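You operate a simulated robot arm through the tools that you are given. There is no shell and no other tool.

You are at the controls of a simulated two-armed robot. One attempt, no reset.

## Task
Tip the leftover tea back into its tin, then cover it.
Fine: it is in the blue scoop; lid off to the long platform; put the scoop back. Set down upright: blue scoop.

Only the result counts: the job must be done as asked and must still hold three seconds after the hand-in. Knocking over, shifting, dropping, spilling or breaking anything else fails it. A push-on lid holds only when it is set on centred and level and pressed home; a screw cap is set on level and turned clockwise until tight.

## Robot
Two 7-joint arms with fingered hands on one trunk that stands fixed in place. Base frame: the origin is at the foot of the trunk, x ahead of it, y to its left, z up. Lengths are in mm, angles in rad, forces in N, time in s.
The left shoulder is at [21, 269, 1147], the right one opposite. Payload 5 kg a hand.
The tool frame of a hand sits at the grasp point between the pads (the TCP): z along the fingers, y along the line on which they close. The tips reach 42 mm beyond it. The gripper opens to 208 mm. The gripper's body begins 119 mm behind the TCP. The gripper is a hand of 4 fingers: y runs from the thumb to the fingers, the wrist lies at [0, 0, -317] in the tool frame.
Orientation is that of the tool frame in the base frame, as a unit quaternion [x, y, z, w]. With the fingers straight down and closing along the base's y, the tool's x points along the base's -x, its y along +y and its z along -z.

## Interface
- The arms move only by the tool move_arm. It takes "left_moves", "right_moves" or both (then of equal length, played together; a hand with none holds still); each is a list of rows, each a list of 6 numbers: the shift along the tool's x, y, z in mm, then the turn, a rotation vector about the tool's x, y, z in rad. In form: [[tx, ty, tz, ax, ay, az], ...]. A call has 1 to 20 rows; each row is the pose to reach, as a shift and turn from the pose commanded when the call began, along the tool's axes at that moment. Rows are played at 5 a second. More than 50 mm and 0.15 rad between two rows, and nothing of the call is played. A pose out of reach is approached as far as the arm can. The call stops where the force on the tool passes 40 N (or 10 N more than at its start, if that is more) or the arm is blocked; 0.2 s more then pass. In this call time passes only in rows, and 0.2 s behind the last. The reply holds the time, the measured pose of the TCP, the force on the tool along the base axes, the opening and the grip force, in the units named above and with some noise, with the torque about the TCP (base axes, N m) and any sound that the robot's microphone picked up, and new pictures: "pictures" is both (left out), scene, wrist or none (wrist: the cameras of the hands that moved).
- Cameras (640 x 400 px; columns grow to the right, rows downward): "scene" is now at [153.6, 42, 1421.2]; the picture's right is [0.45, -0.89, 0.00], its down [-0.43, -0.22, -0.87] and it looks along [0.78, 0.40, -0.48] (base axes); focal length 376 px, centre (320, 200). "left" rides on the left gripper at [-93, 1, -146] in its tool frame; the picture's right is [-0.01, -1.00, 0.00], its down [0.84, -0.01, -0.54] and it looks along [0.54, -0.01, 0.84] (tool axes); focal length 280 px, centre (320, 200). "right" rides on the right gripper at [94, 1, -146] in its tool frame; the picture's right is [-0.01, 1.00, 0.00], its down [-0.84, -0.01, -0.54] and it looks along [-0.54, -0.01, 0.84] (tool axes); focal length 280 px, centre (320, 200). There is no depth. A picture from a camera that has moved, and an enlarged one, comes with that camera's place and axes in the base frame and with its lens.
- move_column(by): slides the trunk up (or, below 0, down) by that many mm; the arms and the scene camera ride with it, the base frame stays. It gives what a move gives, with no picture.
- finger_targets(finger1, finger2, finger3, thumb_bend, hand): sets how far each is bent, from 0 (flat) to 100 (curled in); at 30 the hand is open as for a grip, at 70 the pads meet at the TCP. One left out holds its place. A second passes; each finger stops where it meets its share of the squeeze, and holds until it gets a number again. It is the only way to open and close the hand. It gives what a move gives, with no picture; readings hold the bend of each and the force on the fingers (four entries, about 0 where the hand has none), thumb and palm.
- aim_head(pan, tilt): turns the head with the scene camera to pan (to the left, within 1.396 rad either way) and tilt (down, from -0.506 to 1.204), counted from straight ahead of the robot. It gives what a move gives, and a new picture of the scene camera.
- inspect(camera, box): a new picture of the part [left, top, right, bottom] of that camera's present view, enlarged. No time passes.
- job_done(): hands the job in; it is judged then, once.

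Places have to be worked out from the pictures, the camera data and where the tool is seen. Open the grippers and draw the arms clear of the work before you hand the job in, unless the task says otherwise.

The tools are called after "Call:" by a JSON object that holds its "op" and its "data". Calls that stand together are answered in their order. move_arm: Moves the arms, as the interface text tells. Its arguments: {"type":"object","properties":{"left_moves":{"type":"array","items":{"type":"array","items":{"type":"number"}}},"right_moves":{"type":"array","items":{"type":"array","items":{"type":"number"}}},"pictures":{"type":"string","enum":["both","scene","wrist","none"]}},"required":[]} The other tools are called the same way: move_column (by) slides the trunk up or down; finger_targets (finger1, finger2, finger3, thumb_bend, hand) moves the fingers one by one; aim_head (pan, tilt) turns the head that bears the scene camera; inspect (camera, box) takes an enlarged picture of a part of a camera's view; job_done () hands the job in.

At the start:

```text
time: 0.0
left_tool_pos: [444.8, 508.6, 1253.3]
left_ee_rot: [-0.247, 0.969, 0.0, 0.0]
left_contact_force: [0.6, 0.1, -0.9]
left_torque: [0.01, 0.01, 0.0]
left_width: 207.7
left_finger_force: 0.0
left_shape: jaw
left_bend: [30.0, 30.0, 30.0, 30.0]
left_finger forces: [0.0, 0.0, 0.1, 0.0, 0.1, 0.0]
right_tool_pos: [571.2, -1.0, 1200.7]
right_ee_rot: [-0.245, 0.969, 0.0, 0.0]
right_contact_force: [0.0, 0.1, -0.7]
right_torque: [0.03, 0.03, 0.01]
right_width: 208.0
right_finger_force: 0.1
right_shape: jaw
right_bend: [30.0, 30.0, 30.0, 30.0]
right_finger forces: [0.0, 0.0, 0.1, 0.0, 0.0, 0.1]
trunk travel left (down, up): [-525.0, 96.0]
head pan, tilt: [0.469, 0.506]
```

scene: 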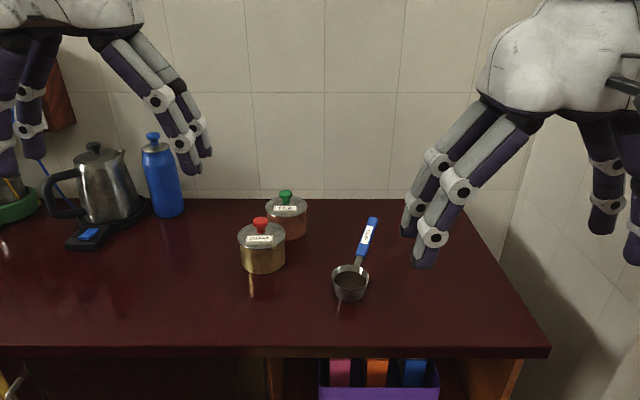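
right: 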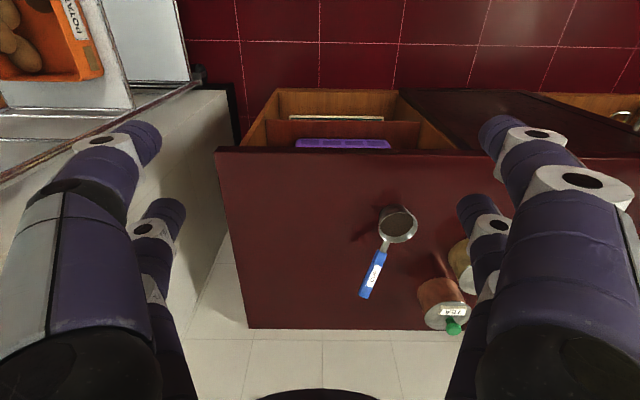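
left: 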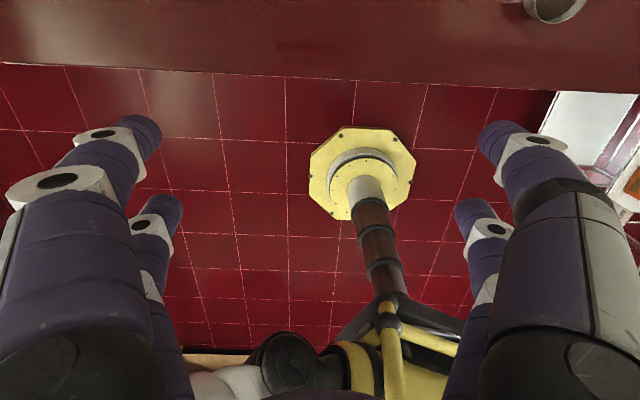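

I'll look closely at the tins, the scoop and the surroundings first.

Call:
{"op": "inspect", "data": {"camera": "scene", "box": [220, 170, 420, 310]}}

Call:
{"op": "inspect", "data": {"camera": "scene", "box": [0, 120, 220, 260]}}

Call:
{"op": "inspect", "data": {"camera": "right", "box": [200, 80, 500, 340]}}

```text
2.86 times, centred on (320, 240) of scene
camera zoom: at [153.6, 42.0, 1421.2], right [0.45, -0.89, 0.0], down [-0.43, -0.22, -0.87], along [0.78, 0.4, -0.48], focal length 1075 px, centre (320, 86)
```

zoom: 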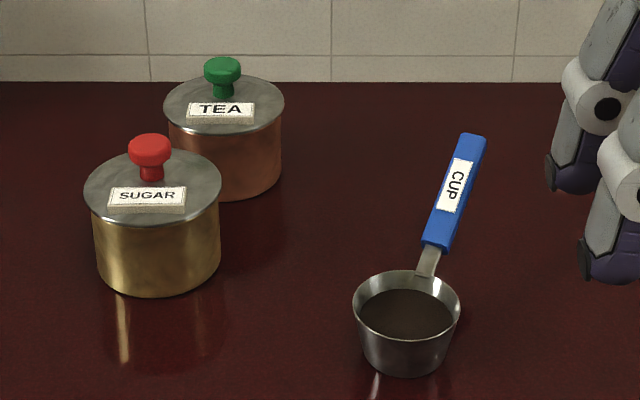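

```text
2.86 times, centred on (110, 190) of scene
camera zoom: at [153.6, 42.0, 1421.2], right [0.45, -0.89, 0.0], down [-0.43, -0.22, -0.87], along [0.78, 0.4, -0.48], focal length 1075 px, centre (920, 229)
```

zoom: 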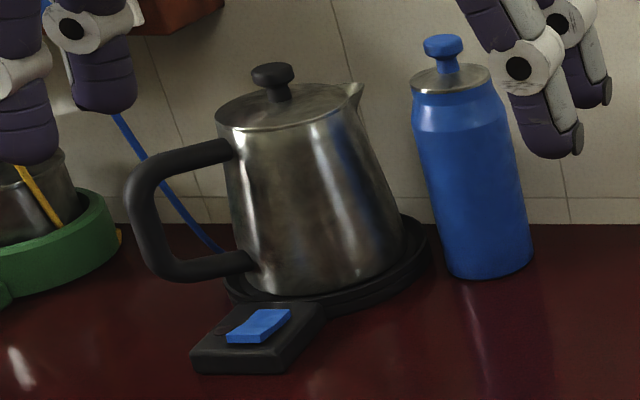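

```text
1.54 times, centred on (350, 210) of right
camera zoom: at [487.9, -43.8, 1347.1], right [-0.46, 0.89, 0.0], down [0.75, 0.39, 0.54], along [0.48, 0.25, -0.84], focal length 431 px, centre (274, 185)
```

zoom: 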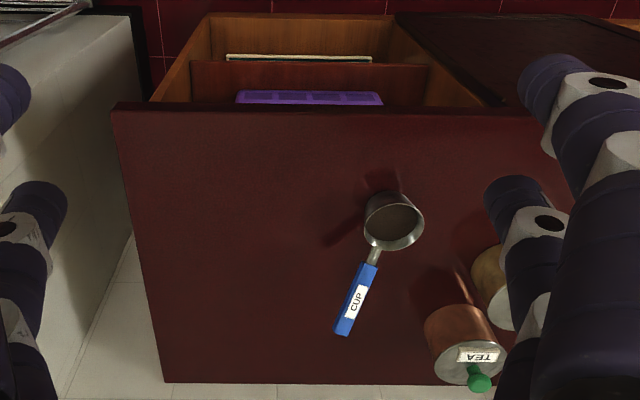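

The tea tin (green knob) is behind the sugar tin; the scoop holds the leftover tea. I still need to find the "long platform", so I'll look around with the head.

Call:
{"op": "aim_head", "data": {"pan": 1.0, "tilt": 0.6}}

Call:
{"op": "aim_head", "data": {"pan": -0.3, "tilt": 0.6}}

Call:
{"op": "aim_head", "data": {"pan": -1.0, "tilt": 0.6}}

Call:
{"op": "aim_head", "data": {"pan": 0.4, "tilt": 0.75}}

```text
time: 0.9
left_tool_pos: [443.6, 508.2, 1253.0]
left_ee_rot: [-0.247, 0.969, 0.0, 0.0]
left_contact_force: [-0.2, -0.6, 0.5]
left_torque: [-0.02, 0.0, 0.02]
left_width: 207.8
left_finger_force: 0.0
left_shape: jaw
left_bend: [30.0, 30.0, 30.0, 30.0]
left_finger forces: [0.1, 0.0, 0.1, 0.0, 0.0, 0.1]
right_tool_pos: [571.3, -0.2, 1201.0]
right_ee_rot: [-0.246, 0.969, -0.001, 0.0]
right_contact_force: [-1.1, -0.1, -0.2]
right_torque: [-0.01, -0.01, -0.01]
right_width: 208.1
right_finger_force: 0.1
right_shape: jaw
right_bend: [30.0, 30.0, 30.0, 30.0]
right_finger forces: [0.0, 0.0, 0.0, 0.0, 0.0, 0.0]
trunk travel left (down, up): [-525.0, 96.0]
head pan, tilt: [1.0, 0.6]
camera scene: at [120.5, 75.2, 1412.8], right [0.84, -0.54, 0.0], down [-0.31, -0.48, -0.83], along [0.45, 0.69, -0.56], focal length 376 px, centre (320, 200)
```

scene: 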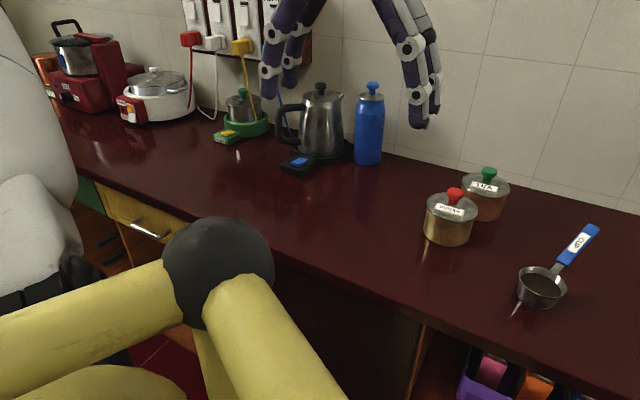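

```text
time: 2.4
left_tool_pos: [445.6, 508.2, 1253.7]
left_ee_rot: [-0.246, 0.969, 0.001, 0.001]
left_contact_force: [-0.2, 0.7, 0.6]
left_torque: [-0.01, 0.03, 0.0]
left_width: 207.5
left_finger_force: 0.1
left_shape: jaw
left_bend: [30.0, 30.0, 30.0, 30.0]
left_finger forces: [0.1, 0.1, 0.0, 0.1, 0.0, 0.1]
right_tool_pos: [571.3, 0.1, 1200.6]
right_ee_rot: [-0.246, 0.969, 0.0, 0.0]
right_contact_force: [0.7, -0.2, -0.4]
right_torque: [0.02, 0.02, 0.01]
right_width: 207.6
right_finger_force: 0.1
right_shape: jaw
right_bend: [30.0, 30.0, 30.0, 30.0]
right_finger forces: [0.0, 0.0, 0.1, 0.0, 0.1, 0.1]
trunk travel left (down, up): [-525.0, 96.0]
head pan, tilt: [-0.3, 0.6]
camera scene: at [157.1, -25.2, 1412.8], right [-0.3, -0.96, 0.0], down [-0.54, 0.17, -0.83], along [0.79, -0.24, -0.56], focal length 376 px, centre (320, 200)
```

scene: 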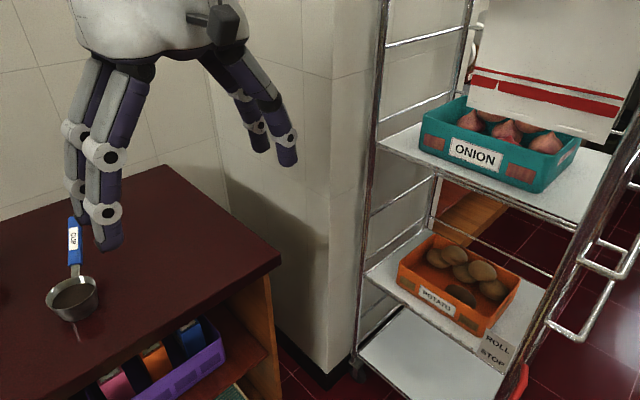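

```text
time: 3.5
left_tool_pos: [445.3, 509.8, 1252.6]
left_ee_rot: [-0.247, 0.969, -0.001, 0.001]
left_contact_force: [-0.8, 0.0, 0.9]
left_torque: [0.0, -0.03, 0.03]
left_width: 207.8
left_finger_force: 0.2
left_shape: jaw
left_bend: [30.0, 30.0, 30.0, 30.0]
left_finger forces: [0.0, 0.0, 0.0, 0.0, 0.1, 0.0]
right_tool_pos: [573.6, 0.6, 1200.3]
right_ee_rot: [-0.246, 0.969, 0.0, 0.0]
right_contact_force: [0.1, 0.1, 0.0]
right_torque: [0.06, 0.0, 0.03]
right_width: 207.5
right_finger_force: 0.0
right_shape: jaw
right_bend: [30.0, 30.0, 30.0, 30.0]
right_finger forces: [0.0, 0.0, 0.0, 0.0, 0.0, 0.0]
trunk travel left (down, up): [-525.0, 96.0]
head pan, tilt: [-1.0, 0.6]
camera scene: at [120.5, -73.4, 1412.8], right [-0.84, -0.54, 0.0], down [-0.31, 0.48, -0.83], along [0.45, -0.69, -0.56], focal length 376 px, centre (320, 200)
```

scene: 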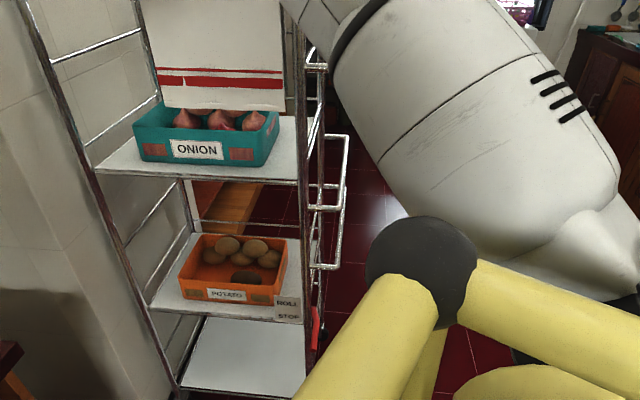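

```text
time: 5.0
left_tool_pos: [443.3, 508.0, 1254.2]
left_ee_rot: [-0.247, 0.969, 0.0, -0.001]
left_contact_force: [-0.1, 0.0, -0.3]
left_torque: [0.02, 0.01, 0.0]
left_width: 207.8
left_finger_force: 0.0
left_shape: jaw
left_bend: [30.0, 30.0, 30.0, 30.0]
left_finger forces: [0.0, 0.0, 0.1, 0.0, 0.0, 0.0]
right_tool_pos: [572.3, -0.8, 1201.7]
right_ee_rot: [-0.246, 0.969, 0.0, 0.0]
right_contact_force: [0.2, 0.8, 0.4]
right_torque: [0.03, -0.01, 0.03]
right_width: 207.6
right_finger_force: 0.2
right_shape: jaw
right_bend: [30.0, 30.0, 30.0, 30.0]
right_finger forces: [0.0, 0.0, 0.0, 0.0, 0.0, 0.0]
trunk travel left (down, up): [-525.0, 96.0]
head pan, tilt: [0.4, 0.75]
camera scene: at [149.0, 33.1, 1399.9], right [0.39, -0.92, 0.0], down [-0.63, -0.27, -0.73], along [0.67, 0.28, -0.68], focal length 376 px, centre (320, 200)
```

scene: 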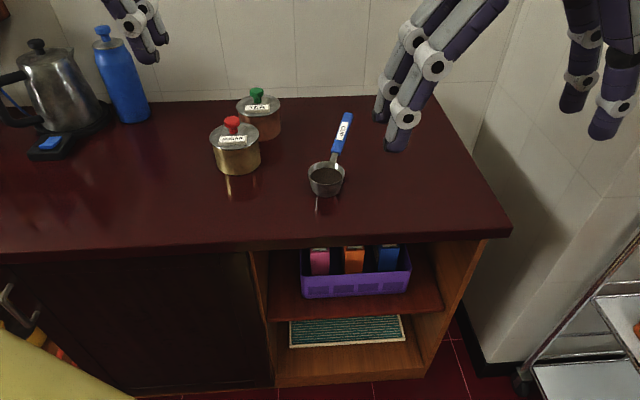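

Nothing else looks like a platform other than the long dark-red counter, so that's where I take the lid to go. I'll zoom in from this head pose to locate the scoop and the tea tin more exactly.

Call:
{"op": "inspect", "data": {"camera": "scene", "box": [290, 100, 370, 150]}}

Call:
{"op": "inspect", "data": {"camera": "scene", "box": [290, 150, 370, 200]}}

Call:
{"op": "inspect", "data": {"camera": "scene", "box": [200, 80, 296, 140]}}

Call:
{"op": "inspect", "data": {"camera": "scene", "box": [360, 0, 640, 160]}}

```text
8.00 times, centred on (330, 125) of scene
camera zoom: at [149.0, 33.1, 1399.9], right [0.39, -0.92, 0.0], down [-0.63, -0.27, -0.73], along [0.67, 0.28, -0.68], focal length 3009 px, centre (240, 800)
```

zoom: 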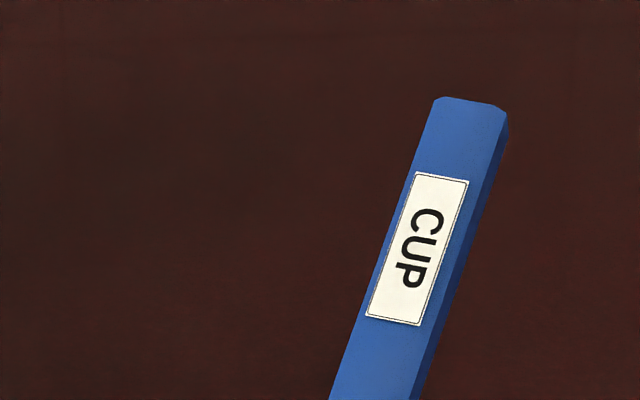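

```text
8.00 times, centred on (330, 175) of scene
camera zoom: at [149.0, 33.1, 1399.9], right [0.39, -0.92, 0.0], down [-0.63, -0.27, -0.73], along [0.67, 0.28, -0.68], focal length 3009 px, centre (240, 400)
```

zoom: 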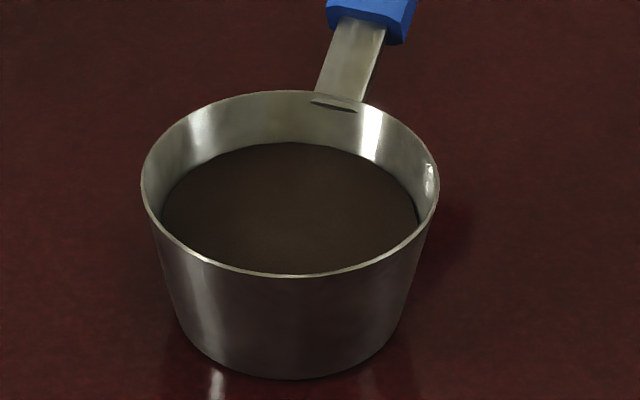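

```text
6.67 times, centred on (248, 110) of scene
camera zoom: at [149.0, 33.1, 1399.9], right [0.39, -0.92, 0.0], down [-0.63, -0.27, -0.73], along [0.67, 0.28, -0.68], focal length 2507 px, centre (800, 800)
```

zoom: 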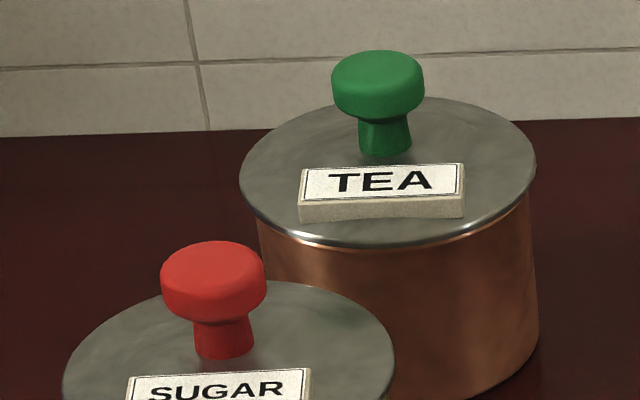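

```text
2.29 times, centred on (500, 80) of scene
camera zoom: at [149.0, 33.1, 1399.9], right [0.39, -0.92, 0.0], down [-0.63, -0.27, -0.73], along [0.67, 0.28, -0.68], focal length 860 px, centre (-91, 474)
```

zoom: 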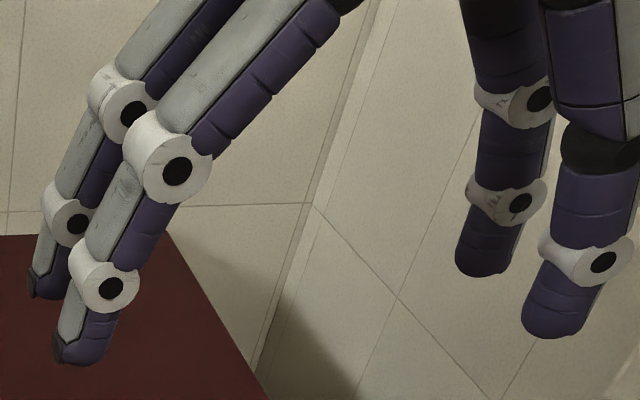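

The lid is a push-on with a small green knob, and the scoop's handle slopes upward away from me. Before going near anything, I'll close the left fingers partway in free air to see how they meet.

Call:
{"op": "finger_targets", "data": {"hand": "left", "finger1": 60, "finger2": 60, "finger3": 60, "thumb_bend": 60}}

Call:
{"op": "inspect", "data": {"camera": "left", "box": [0, 0, 640, 400]}}

Call:
{"op": "finger_targets", "data": {"hand": "left", "finger1": 30}}

Call:
{"op": "inspect", "data": {"camera": "left", "box": [0, 0, 640, 400]}}

Call:
{"op": "finger_targets", "data": {"hand": "left", "finger1": 60, "finger2": 30}}

Call:
{"op": "inspect", "data": {"camera": "left", "box": [0, 0, 640, 400]}}

Call:
{"op": "finger_targets", "data": {"hand": "left", "finger2": 60, "finger3": 30}}

Call:
{"op": "inspect", "data": {"camera": "left", "box": [0, 0, 640, 400]}}

```text
time: 6.0
left_tool_pos: [444.2, 508.8, 1253.3]
left_ee_rot: [-0.247, 0.969, 0.0, 0.0]
left_contact_force: [0.5, 0.3, 0.5]
left_torque: [-0.02, -0.05, -0.02]
left_width: 60.7
left_finger_force: 0.1
left_shape: fingers
left_bend: [60.0, 60.0, 60.0, 60.0]
left_finger forces: [0.0, 0.0, 0.0, 0.0, 0.1, 0.0]
right_tool_pos: [571.2, -0.1, 1199.7]
right_ee_rot: [-0.246, 0.969, 0.0, 0.0]
right_contact_force: [-0.1, 0.6, 0.2]
right_torque: [0.02, 0.01, -0.02]
right_width: 207.8
right_finger_force: 0.0
right_shape: jaw
right_bend: [30.0, 30.0, 30.0, 30.0]
right_finger forces: [0.1, 0.0, 0.1, 0.0, 0.1, 0.0]
trunk travel left (down, up): [-525.0, 96.0]
head pan, tilt: [0.4, 0.75]
```

```text
1.00 times, centred on (320, 200) of left (not enlarged: the box is as wide or as high as the picture)
camera zoom: at [525.4, 555.9, 1399.2], right [0.49, -0.87, 0.0], down [-0.73, -0.41, 0.54], along [-0.47, -0.26, -0.84], focal length 280 px, centre (320, 200)
```

zoom: 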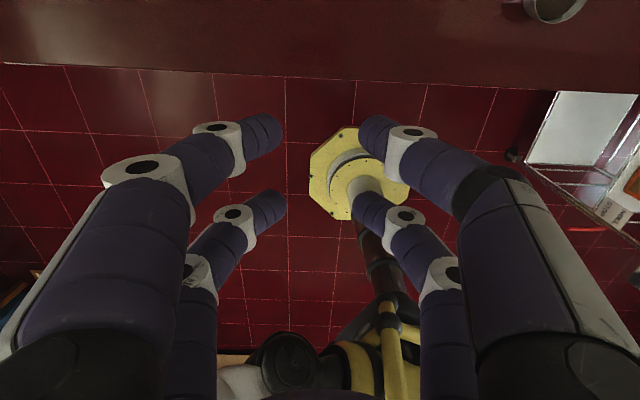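

```text
time: 7.0
left_tool_pos: [445.2, 509.6, 1253.3]
left_ee_rot: [-0.247, 0.969, -0.001, 0.0]
left_contact_force: [-0.5, 0.2, 0.3]
left_torque: [0.01, 0.01, -0.01]
left_width: 139.3
left_finger_force: 0.1
left_shape: fingers
left_bend: [30.0, 60.0, 60.0, 60.0]
left_finger forces: [0.0, 0.0, 0.0, 0.0, 0.0, 0.0]
right_tool_pos: [570.7, -1.2, 1200.5]
right_ee_rot: [-0.246, 0.969, 0.0, 0.001]
right_contact_force: [-0.4, 0.4, 0.0]
right_torque: [0.01, 0.03, -0.02]
right_width: 207.9
right_finger_force: 0.1
right_shape: jaw
right_bend: [30.0, 30.0, 30.0, 30.0]
right_finger forces: [0.0, 0.1, 0.0, 0.1, 0.0, 0.1]
trunk travel left (down, up): [-525.0, 96.0]
head pan, tilt: [0.4, 0.75]
```

```text
1.00 times, centred on (320, 200) of left (not enlarged: the box is as wide or as high as the picture)
camera zoom: at [525.4, 555.8, 1399.2], right [0.49, -0.87, 0.0], down [-0.73, -0.41, 0.54], along [-0.47, -0.26, -0.84], focal length 280 px, centre (320, 200)
```

zoom: 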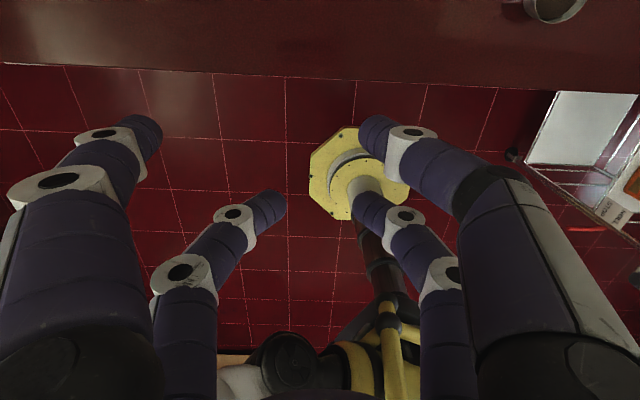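

```text
time: 8.0
left_tool_pos: [442.6, 508.2, 1253.3]
left_ee_rot: [-0.247, 0.969, 0.001, 0.0]
left_contact_force: [0.6, -0.6, -0.6]
left_torque: [-0.01, 0.01, 0.0]
left_width: 60.9
left_finger_force: 0.0
left_shape: fingers
left_bend: [60.0, 30.0, 60.0, 60.0]
left_finger forces: [0.0, 0.1, 0.1, 0.0, 0.2, 0.0]
right_tool_pos: [571.3, -0.3, 1200.9]
right_ee_rot: [-0.247, 0.969, 0.0, 0.0]
right_contact_force: [0.1, 0.8, -0.5]
right_torque: [-0.02, 0.0, -0.02]
right_width: 208.0
right_finger_force: 0.1
right_shape: jaw
right_bend: [30.0, 30.0, 30.0, 30.0]
right_finger forces: [0.1, 0.1, 0.0, 0.0, 0.0, 0.0]
trunk travel left (down, up): [-525.0, 96.0]
head pan, tilt: [0.4, 0.75]
```

```text
1.00 times, centred on (320, 200) of left (not enlarged: the box is as wide or as high as the picture)
camera zoom: at [525.4, 555.9, 1399.2], right [0.49, -0.87, 0.0], down [-0.73, -0.41, 0.54], along [-0.47, -0.26, -0.84], focal length 280 px, centre (320, 200)
```

zoom: 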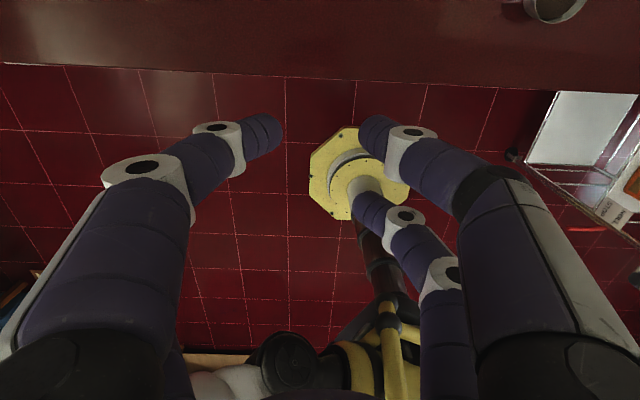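

```text
time: 9.0
left_tool_pos: [444.1, 509.0, 1254.2]
left_ee_rot: [-0.246, 0.969, -0.001, 0.0]
left_contact_force: [-0.7, 0.8, -0.4]
left_torque: [-0.01, -0.05, 0.0]
left_width: 60.6
left_finger_force: 0.0
left_shape: fingers
left_bend: [60.0, 60.0, 30.0, 60.0]
left_finger forces: [0.0, 0.1, 0.0, 0.0, 0.0, 0.0]
right_tool_pos: [571.3, 0.7, 1201.5]
right_ee_rot: [-0.246, 0.969, 0.001, 0.0]
right_contact_force: [-0.1, -0.2, -0.1]
right_torque: [-0.02, 0.0, -0.02]
right_width: 207.7
right_finger_force: 0.0
right_shape: jaw
right_bend: [30.0, 30.0, 30.0, 30.0]
right_finger forces: [0.0, 0.0, 0.0, 0.0, 0.1, 0.0]
trunk travel left (down, up): [-525.0, 96.0]
head pan, tilt: [0.4, 0.75]
```

```text
1.00 times, centred on (320, 200) of left (not enlarged: the box is as wide or as high as the picture)
camera zoom: at [525.4, 555.9, 1399.2], right [0.49, -0.87, 0.0], down [-0.73, -0.41, 0.54], along [-0.47, -0.26, -0.84], focal length 280 px, centre (320, 200)
```

zoom: 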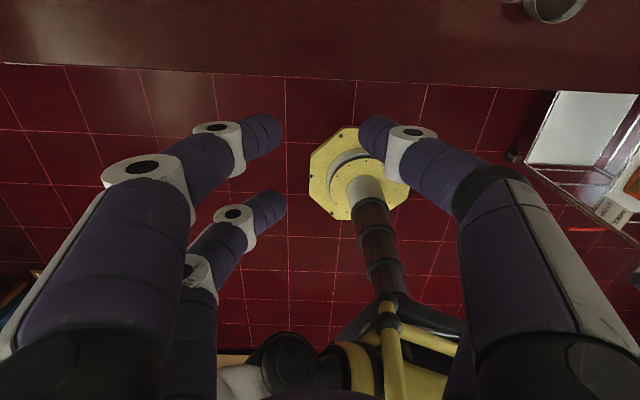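

The hand is a 2×2: finger1 faces the thumb on the tool's −x side, and finger2 faces finger3 on the +x side. I'll now close it fully and look at it from the scene camera too, to learn the closed geometry.

Call:
{"op": "finger_targets", "data": {"hand": "left", "finger1": 66, "finger2": 66, "finger3": 66, "thumb_bend": 66}}

Call:
{"op": "inspect", "data": {"camera": "left", "box": [0, 0, 640, 400]}}

Call:
{"op": "aim_head", "data": {"pan": 0.85, "tilt": 0.4}}

```text
time: 10.0
left_tool_pos: [443.3, 509.4, 1252.8]
left_ee_rot: [-0.247, 0.969, 0.0, 0.0]
left_contact_force: [0.7, -0.2, -0.3]
left_torque: [-0.01, 0.0, 0.0]
left_width: 30.7
left_finger_force: 0.1
left_shape: fingers
left_bend: [66.0, 66.0, 66.0, 66.0]
left_finger forces: [0.1, 0.1, 0.0, 0.0, 0.0, 0.1]
right_tool_pos: [571.5, -0.4, 1201.2]
right_ee_rot: [-0.246, 0.969, -0.001, 0.0]
right_contact_force: [0.4, 0.4, 0.1]
right_torque: [0.01, -0.04, -0.02]
right_width: 207.6
right_finger_force: 0.0
right_shape: jaw
right_bend: [30.0, 30.0, 30.0, 30.0]
right_finger forces: [0.0, 0.1, 0.1, 0.0, 0.1, 0.0]
trunk travel left (down, up): [-525.0, 96.0]
head pan, tilt: [0.4, 0.75]
```

```text
1.00 times, centred on (320, 200) of left (not enlarged: the box is as wide or as high as the picture)
camera zoom: at [525.4, 555.8, 1399.2], right [0.49, -0.87, 0.0], down [-0.73, -0.41, 0.54], along [-0.47, -0.26, -0.84], focal length 280 px, centre (320, 200)
```

zoom: 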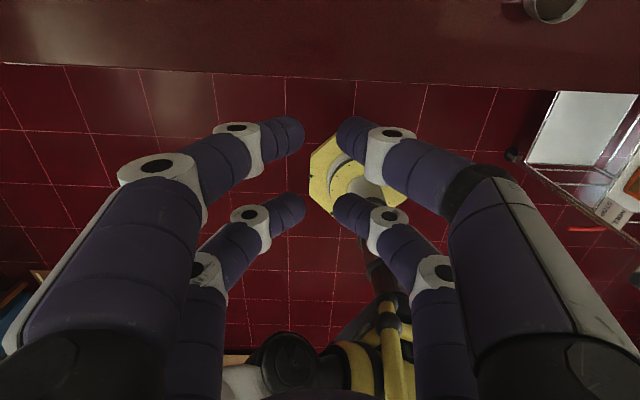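

```text
time: 10.9
left_tool_pos: [444.2, 509.3, 1253.5]
left_ee_rot: [-0.246, 0.969, 0.0, 0.0]
left_contact_force: [0.6, -0.9, -0.3]
left_torque: [0.03, 0.0, 0.01]
left_width: 30.4
left_finger_force: 0.0
left_shape: fingers
left_bend: [66.0, 66.0, 66.0, 66.0]
left_finger forces: [0.1, 0.1, 0.0, 0.0, 0.0, 0.1]
right_tool_pos: [571.8, -0.1, 1200.3]
right_ee_rot: [-0.247, 0.969, 0.0, 0.001]
right_contact_force: [-0.4, -0.4, -0.3]
right_torque: [0.01, 0.01, 0.01]
right_width: 208.0
right_finger_force: 0.1
right_shape: jaw
right_bend: [30.0, 30.0, 30.0, 30.0]
right_finger forces: [0.1, 0.1, 0.0, 0.0, 0.0, 0.1]
trunk travel left (down, up): [-525.0, 96.0]
head pan, tilt: [0.85, 0.4]
camera scene: at [133.9, 70.5, 1430.9], right [0.75, -0.66, 0.0], down [-0.26, -0.29, -0.92], along [0.61, 0.69, -0.39], focal length 376 px, centre (320, 200)
```

scene: 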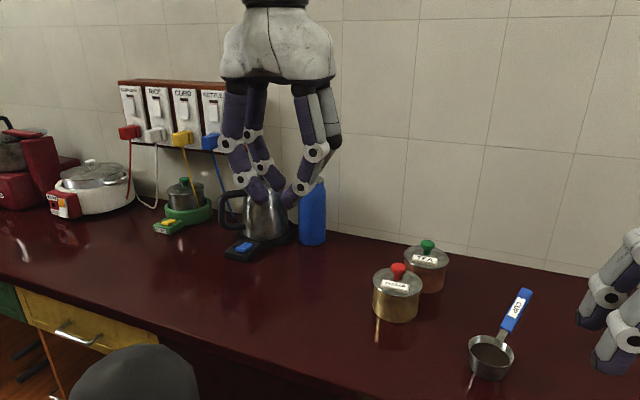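

I can see the closed hand from the side here; I'll zoom in on it to judge where the pads end.

Call:
{"op": "inspect", "data": {"camera": "scene", "box": [180, 60, 388, 210]}}

```text
2.67 times, centred on (284, 135) of scene
camera zoom: at [133.9, 70.5, 1430.9], right [0.75, -0.66, 0.0], down [-0.26, -0.29, -0.92], along [0.61, 0.69, -0.39], focal length 1003 px, centre (416, 373)
```

zoom: 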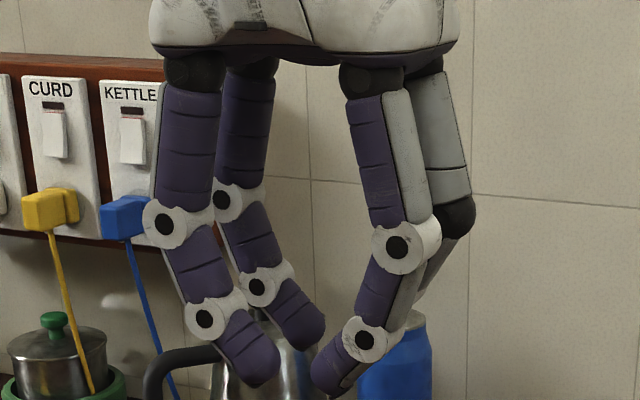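

The pinch is made by fingertips that converge about 40 mm beyond the TCP, with roughly 55 mm between the two pairs. Next I'll take enlarged views of the scoop and tin from the right-hand camera and the scene camera, to triangulate them.

Call:
{"op": "inspect", "data": {"camera": "right", "box": [340, 190, 436, 250]}}

Call:
{"op": "inspect", "data": {"camera": "right", "box": [340, 245, 436, 305]}}

Call:
{"op": "inspect", "data": {"camera": "right", "box": [400, 260, 528, 340]}}

Call:
{"op": "aim_head", "data": {"pan": 0.5, "tilt": 0.65}}

Call:
{"op": "inspect", "data": {"camera": "scene", "box": [330, 130, 426, 190]}}

Call:
{"op": "inspect", "data": {"camera": "scene", "box": [330, 180, 426, 240]}}

Call:
{"op": "inspect", "data": {"camera": "scene", "box": [236, 130, 364, 210]}}

```text
6.67 times, centred on (388, 220) of right
camera zoom: at [488.0, -43.7, 1347.1], right [-0.46, 0.89, 0.0], down [0.75, 0.39, 0.54], along [0.48, 0.25, -0.84], focal length 1869 px, centre (-133, 67)
```

zoom: 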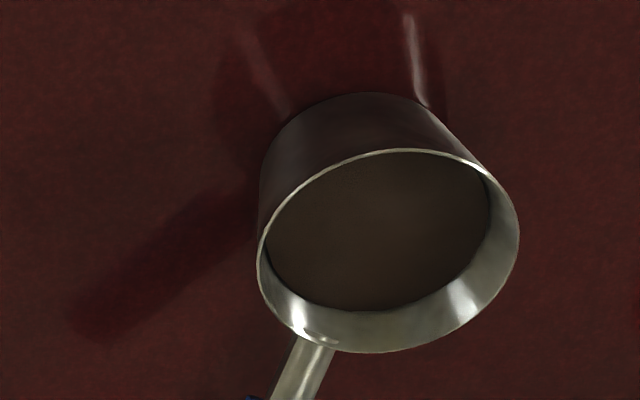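

```text
6.67 times, centred on (388, 275) of right
camera zoom: at [488.0, -43.7, 1347.1], right [-0.46, 0.89, 0.0], down [0.75, 0.39, 0.54], along [0.48, 0.25, -0.84], focal length 1869 px, centre (-133, -300)
```

zoom: 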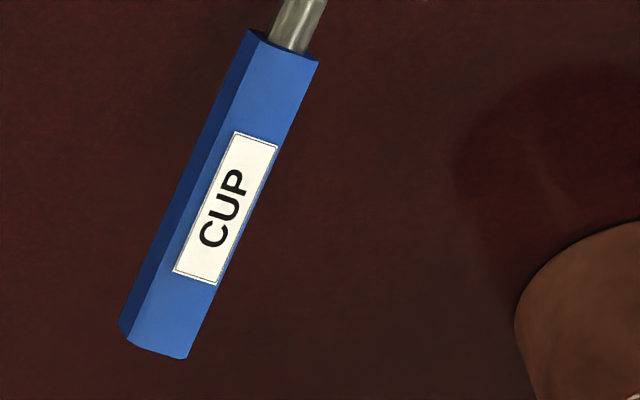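

```text
5.00 times, centred on (464, 300) of right
camera zoom: at [488.0, -43.7, 1347.1], right [-0.46, 0.89, 0.0], down [0.75, 0.39, 0.54], along [0.48, 0.25, -0.84], focal length 1402 px, centre (-400, -300)
```

zoom: 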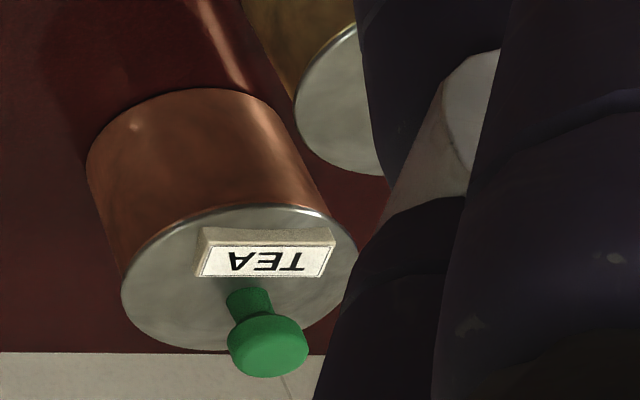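

```text
time: 11.8
left_tool_pos: [444.9, 508.7, 1253.2]
left_ee_rot: [-0.246, 0.969, 0.0, -0.001]
left_contact_force: [0.8, 0.1, -1.2]
left_torque: [0.01, 0.02, -0.02]
left_width: 30.5
left_finger_force: 0.0
left_shape: fingers
left_bend: [66.0, 66.0, 66.0, 66.0]
left_finger forces: [0.1, 0.0, 0.0, 0.0, 0.1, 0.1]
right_tool_pos: [571.5, -0.9, 1200.7]
right_ee_rot: [-0.246, 0.969, 0.0, 0.0]
right_contact_force: [0.3, 0.5, -0.6]
right_torque: [0.02, -0.02, -0.01]
right_width: 208.0
right_finger_force: 0.1
right_shape: jaw
right_bend: [30.0, 30.0, 30.0, 30.0]
right_finger forces: [0.0, 0.0, 0.0, 0.1, 0.1, 0.0]
trunk travel left (down, up): [-525.0, 96.0]
head pan, tilt: [0.499, 0.649]
camera scene: at [148.9, 42.5, 1408.5], right [0.48, -0.88, 0.0], down [-0.53, -0.29, -0.8], along [0.7, 0.38, -0.6], focal length 376 px, centre (320, 200)
```

scene: 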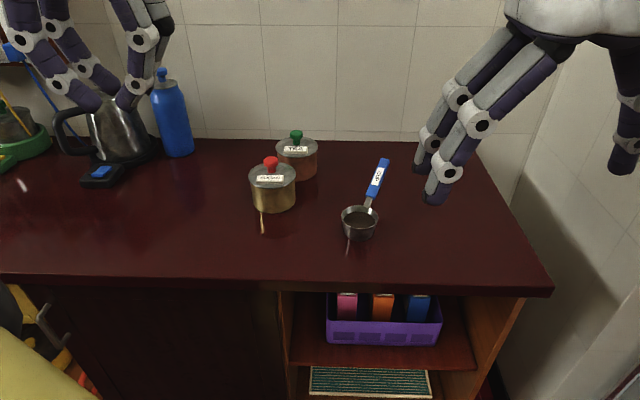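

```text
6.67 times, centred on (378, 160) of scene
camera zoom: at [148.9, 42.5, 1408.5], right [0.48, -0.88, 0.0], down [-0.53, -0.29, -0.8], along [0.7, 0.38, -0.6], focal length 2507 px, centre (-67, 467)
```

zoom: 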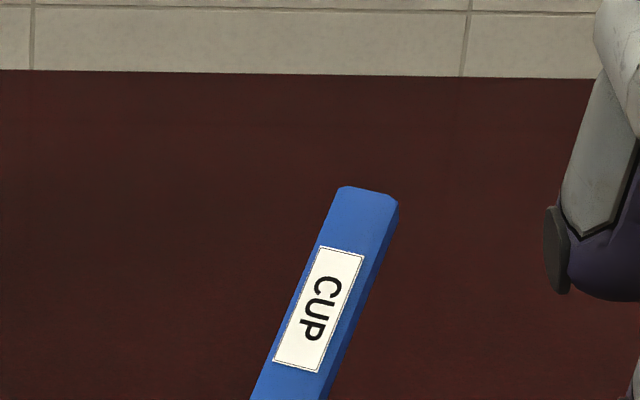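

```text
6.67 times, centred on (378, 210) of scene
camera zoom: at [148.9, 42.5, 1408.5], right [0.48, -0.88, 0.0], down [-0.53, -0.29, -0.8], along [0.7, 0.38, -0.6], focal length 2507 px, centre (-67, 133)
```

zoom: 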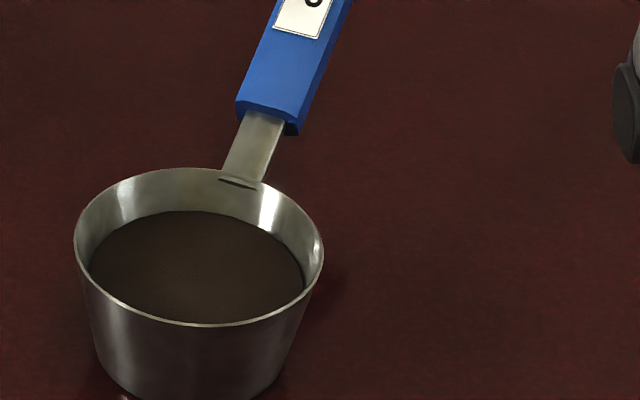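

```text
5.00 times, centred on (300, 170) of scene
camera zoom: at [148.9, 42.5, 1408.5], right [0.48, -0.88, 0.0], down [-0.53, -0.29, -0.8], along [0.7, 0.38, -0.6], focal length 1881 px, centre (420, 350)
```

zoom: 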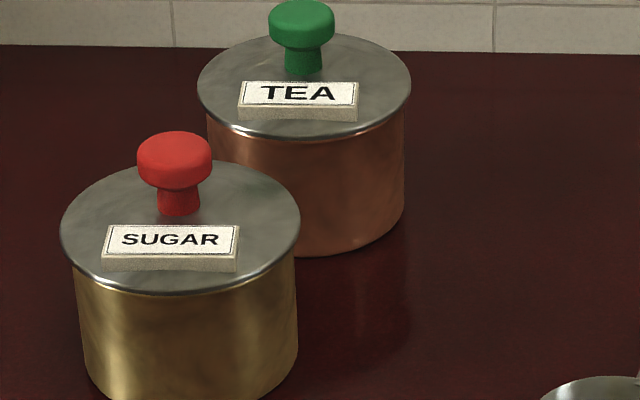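

From the two views I get:

| Item | Position |
|---|---|
| Counter top | z≈856 |
| Tea lid centre | ≈(876, 507), lid top ≈935 |
| Green knob top | ≈968 |
| Sugar tin | ≈(733, 487) |
| Scoop rim centre | (729, 262, 897) |
| Scoop handle | rises from (790, 266, 910) to (886, 270, 956) |

I'll bring the left hand above the tea knob, with the finger1/thumb pair lined up on it.

Call:
{"op": "finger_targets", "data": {"hand": "left", "finger1": 52, "finger2": 30, "finger3": 30, "thumb_bend": 52}}

Call:
{"op": "move_arm", "data": {"left_moves": [[-35, -20.7, 17.3, 0, 0, 0], [-70, -41.3, 34.6, 0, 0, 0], [-105, -62, 51.9, 0, 0, 0], [-140, -82.7, 69.2, 0, 0, 0], [-175, -103.4, 86.5, 0, 0, 0], [-210, -124, 103.8, 0, 0, 0], [-245, -144.7, 121.1, 0, 0, 0], [-280, -165.4, 138.4, 0, 0, 0], [-315, -186, 155.7, 0, 0, 0], [-350.6, -206.7, 173, 0, 0, 0]], "right_moves": [[8, -20, 0, 0, 0, 0], [16, -40, 0, 0, 0, 0], [24, -60, 0, 0, 0, 0], [32, -80, 0, 0, 0, 0], [40, -100, 0, 0, 0, 0], [48, -120, 0, 0, 0, 0], [56, -140, 0, 0, 0, 0], [64, -160, 0, 0, 0, 0], [72, -180, 0, 0, 0, 0], [80, -200, 0, 0, 0, 0]]}}

```text
time: 12.8
left_tool_pos: [443.8, 508.3, 1253.0]
left_ee_rot: [-0.247, 0.969, 0.0, 0.0]
left_contact_force: [-0.1, -0.5, 0.2]
left_torque: [0.02, 0.03, 0.02]
left_width: 101.7
left_finger_force: 0.1
left_shape: fingers
left_bend: [52.0, 30.0, 30.0, 52.0]
left_finger forces: [0.0, 0.0, 0.0, 0.0, 0.1, 0.0]
right_tool_pos: [570.8, -0.6, 1201.5]
right_ee_rot: [-0.247, 0.969, 0.0, 0.0]
right_contact_force: [0.7, 0.9, 0.9]
right_torque: [0.01, 0.02, 0.0]
right_width: 208.0
right_finger_force: 0.0
right_shape: jaw
right_bend: [30.0, 30.0, 30.0, 30.0]
right_finger forces: [0.0, 0.1, 0.0, 0.0, 0.1, 0.0]
trunk travel left (down, up): [-525.0, 96.0]
head pan, tilt: [0.499, 0.649]
```

```text
time: 14.9
left_tool_pos: [851.2, 495.6, 1078.6]
left_ee_rot: [-0.247, 0.969, 0.0, -0.001]
left_contact_force: [1.0, 1.0, 0.1]
left_torque: [-0.04, 0.15, 0.03]
left_width: 101.9
left_finger_force: 0.0
left_shape: fingers
left_bend: [52.0, 30.0, 30.0, 52.0]
left_finger forces: [0.1, 0.0, 0.0, 0.1, 0.0, 0.1]
right_tool_pos: [599.1, -213.9, 1199.3]
right_ee_rot: [-0.246, 0.969, 0.0, 0.0]
right_contact_force: [1.2, 0.6, -1.7]
right_torque: [-0.05, 0.25, 0.0]
right_width: 208.0
right_finger_force: 0.0
right_shape: jaw
right_bend: [30.0, 30.0, 30.0, 30.0]
right_finger forces: [0.0, 0.1, 0.0, 0.1, 0.0, 0.0]
trunk travel left (down, up): [-525.0, 96.0]
head pan, tilt: [0.499, 0.649]
camera scene: at [150.7, 42.5, 1407.9], right [0.48, -0.88, 0.0], down [-0.53, -0.29, -0.8], along [0.7, 0.38, -0.61], focal length 376 px, centre (320, 200)
camera right: at [515.3, -258.2, 1345.8], right [-0.46, 0.89, 0.0], down [0.75, 0.39, 0.54], along [0.48, 0.25, -0.84], focal length 280 px, centre (320, 200)
camera left: at [933.2, 542.6, 1223.6], right [0.49, -0.87, 0.0], down [-0.73, -0.41, 0.54], along [-0.47, -0.26, -0.84], focal length 280 px, centre (320, 200)
```

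scene: 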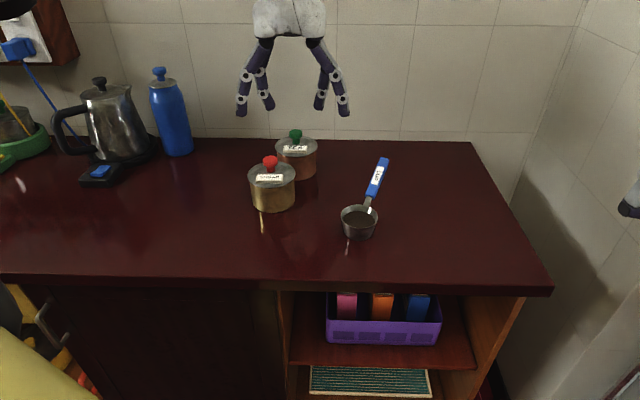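
right: 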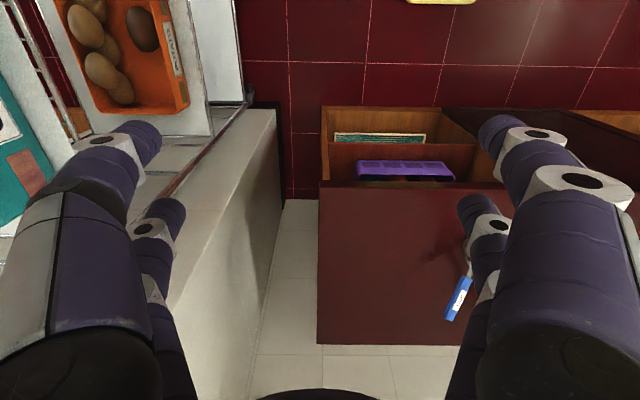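
left: 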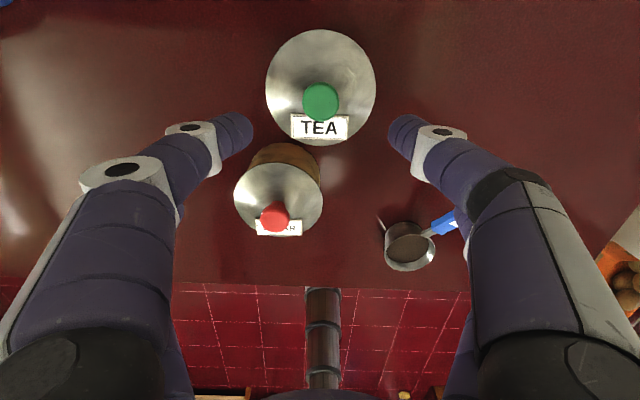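

The hand is above the tea tin and clear. I'll take a zoomed view from the left wrist camera to refine the knob position before going down.

Call:
{"op": "inspect", "data": {"camera": "left", "box": [224, 20, 416, 140]}}

Call:
{"op": "inspect", "data": {"camera": "left", "box": [360, 180, 488, 260]}}

Call:
{"op": "inspect", "data": {"camera": "scene", "box": [216, 0, 376, 100]}}

```text
3.33 times, centred on (320, 80) of left
camera zoom: at [933.2, 542.6, 1223.6], right [0.49, -0.87, 0.0], down [-0.73, -0.41, 0.54], along [-0.47, -0.26, -0.84], focal length 935 px, centre (320, 600)
```

zoom: 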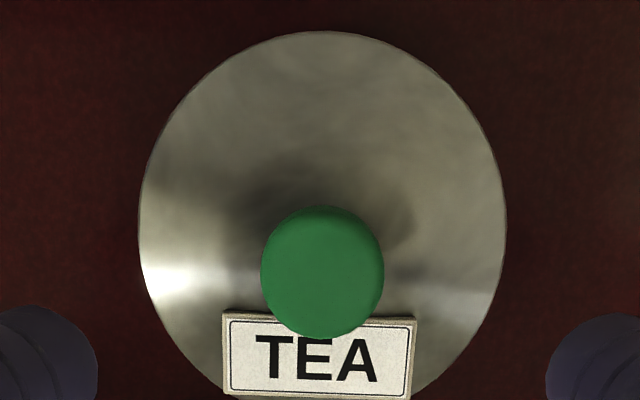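

```text
5.00 times, centred on (424, 220) of left
camera zoom: at [933.2, 542.6, 1223.6], right [0.49, -0.87, 0.0], down [-0.73, -0.41, 0.54], along [-0.47, -0.26, -0.84], focal length 1402 px, centre (-200, 100)
```

zoom: 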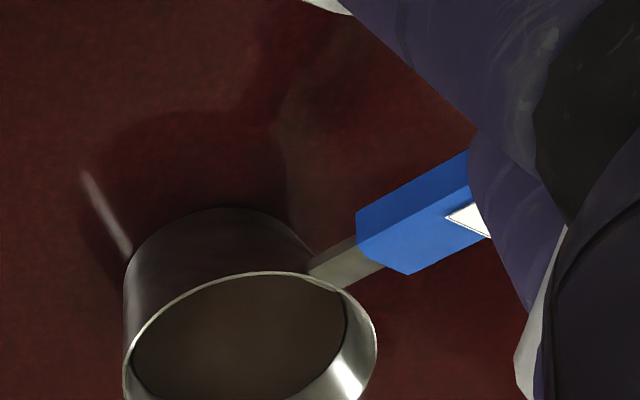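

```text
4.00 times, centred on (296, 50) of scene
camera zoom: at [150.7, 42.5, 1407.9], right [0.48, -0.88, 0.0], down [-0.53, -0.29, -0.8], along [0.7, 0.38, -0.61], focal length 1504 px, centre (416, 800)
```

zoom: 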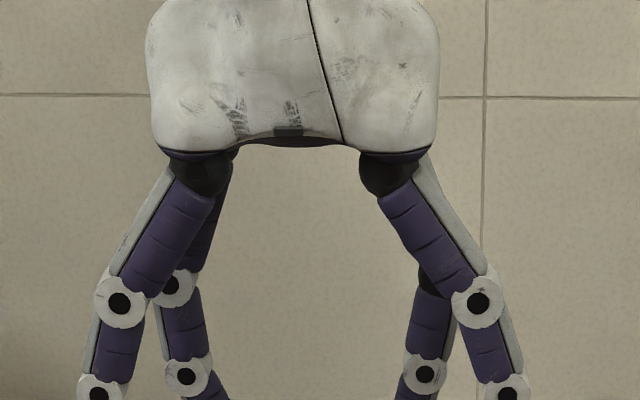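

The left camera puts the knob about 33 mm forward of the TCP along tool −x and centred in y, while the finger pair sits at about −27. I'll shift 6 mm forward and go down to about 40 mm above the final height.

Call:
{"op": "move_arm", "data": {"left_moves": [[-3, -0.5, 25, 0, 0, 0], [-6, -1, 50, 0, 0, 0], [-6, -1, 65, 0, 0, 0]]}}

Call:
{"op": "inspect", "data": {"camera": "left", "box": [160, 40, 480, 240]}}

Call:
{"op": "inspect", "data": {"camera": "scene", "box": [216, 60, 376, 160]}}

```text
time: 15.8
left_tool_pos: [857.7, 497.0, 1013.5]
left_ee_rot: [-0.246, 0.969, 0.0, 0.0]
left_contact_force: [0.0, -0.1, -1.0]
left_torque: [-0.05, 0.08, 0.05]
left_width: 102.0
left_finger_force: 0.0
left_shape: fingers
left_bend: [52.0, 30.0, 30.0, 52.0]
left_finger forces: [0.0, 0.0, 0.0, 0.0, 0.0, 0.0]
right_tool_pos: [597.6, -214.9, 1200.6]
right_ee_rot: [-0.245, 0.969, 0.0, 0.0]
right_contact_force: [0.6, -0.3, -0.9]
right_torque: [-0.06, 0.12, -0.02]
right_width: 207.8
right_finger_force: 0.0
right_shape: jaw
right_bend: [30.0, 30.0, 30.0, 30.0]
right_finger forces: [0.1, 0.1, 0.0, 0.0, 0.0, 0.0]
trunk travel left (down, up): [-525.0, 96.0]
head pan, tilt: [0.499, 0.649]
camera scene: at [150.1, 42.7, 1408.2], right [0.48, -0.88, 0.0], down [-0.53, -0.29, -0.8], along [0.7, 0.38, -0.61], focal length 376 px, centre (320, 200)
camera left: at [939.0, 544.4, 1159.3], right [0.49, -0.87, 0.0], down [-0.73, -0.41, 0.54], along [-0.47, -0.27, -0.84], focal length 280 px, centre (320, 200)
```

scene: 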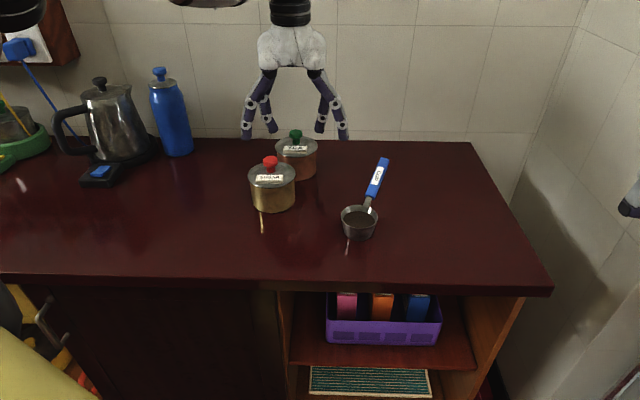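
left: 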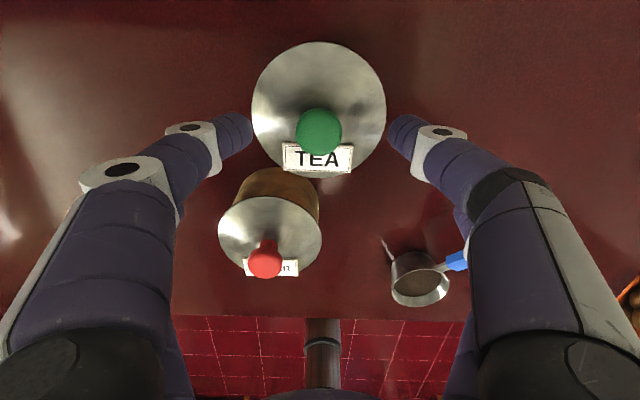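

```text
2.00 times, centred on (320, 140) of left
camera zoom: at [939.0, 544.4, 1159.3], right [0.49, -0.87, 0.0], down [-0.73, -0.41, 0.54], along [-0.47, -0.27, -0.84], focal length 561 px, centre (320, 320)
```

zoom: 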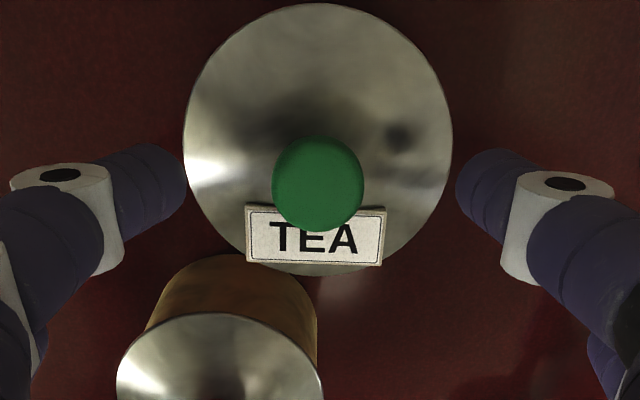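

```text
4.00 times, centred on (296, 110) of scene
camera zoom: at [150.1, 42.7, 1408.2], right [0.48, -0.88, 0.0], down [-0.53, -0.29, -0.8], along [0.7, 0.38, -0.61], focal length 1504 px, centre (416, 560)
```

zoom: 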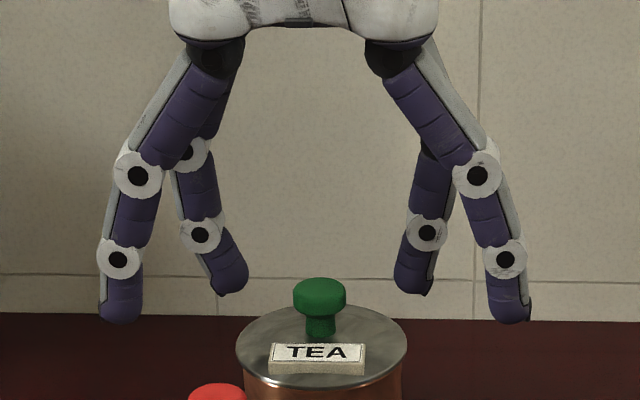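

The knob lines up with the finger1/thumb pair to within about 2 mm, and the fingertips are level with the knob top. I'll drop another 22 mm so the tips sit beside the stem under the knob head, then check.

Call:
{"op": "move_arm", "data": {"left_moves": [[2, 0.6, 8, 0, 0, 0], [2, 0.6, 16, 0, 0, 0], [2, 0.6, 22, 0, 0, 0]], "pictures": "none"}}

Call:
{"op": "inspect", "data": {"camera": "left", "box": [160, 40, 480, 240]}}

Call:
{"op": "inspect", "data": {"camera": "scene", "box": [216, 80, 376, 180]}}

```text
time: 16.6
left_tool_pos: [856.0, 496.2, 992.9]
left_ee_rot: [-0.247, 0.969, 0.0, 0.0]
left_contact_force: [1.4, 0.2, -1.2]
left_torque: [-0.04, 0.04, 0.02]
left_width: 101.8
left_finger_force: 0.1
left_shape: fingers
left_bend: [52.0, 30.0, 30.0, 52.0]
left_finger forces: [0.0, 0.0, 0.0, 0.0, 0.1, 0.2]
right_tool_pos: [597.1, -214.7, 1201.8]
right_ee_rot: [-0.246, 0.969, 0.0, 0.0]
right_contact_force: [0.9, 0.2, -1.1]
right_torque: [-0.01, 0.05, 0.0]
right_width: 208.0
right_finger_force: 0.1
right_shape: jaw
right_bend: [30.0, 30.0, 30.0, 30.0]
right_finger forces: [0.1, 0.0, 0.1, 0.1, 0.1, 0.1]
trunk travel left (down, up): [-525.0, 96.0]
head pan, tilt: [0.499, 0.649]
```

```text
2.00 times, centred on (320, 140) of left
camera zoom: at [936.4, 544.1, 1138.5], right [0.49, -0.87, 0.0], down [-0.73, -0.41, 0.54], along [-0.47, -0.26, -0.84], focal length 561 px, centre (320, 320)
```

zoom: 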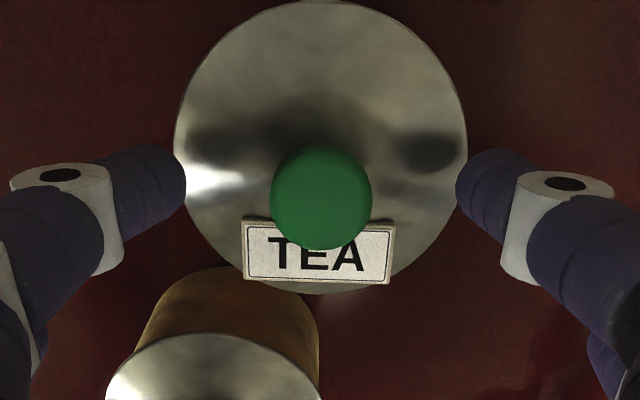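

```text
4.00 times, centred on (296, 130) of scene
camera zoom: at [149.4, 42.6, 1408.4], right [0.48, -0.88, 0.0], down [-0.53, -0.29, -0.8], along [0.7, 0.38, -0.6], focal length 1504 px, centre (416, 480)
```

zoom: 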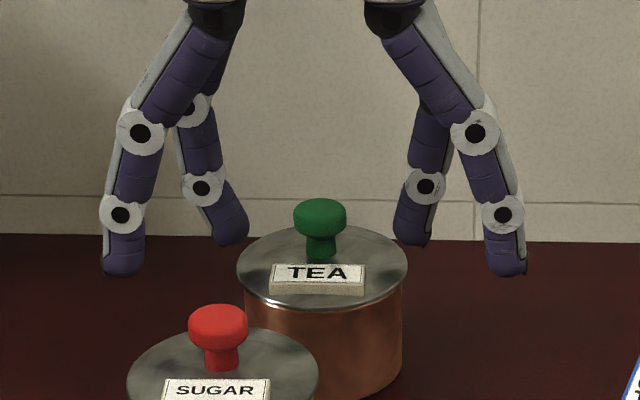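

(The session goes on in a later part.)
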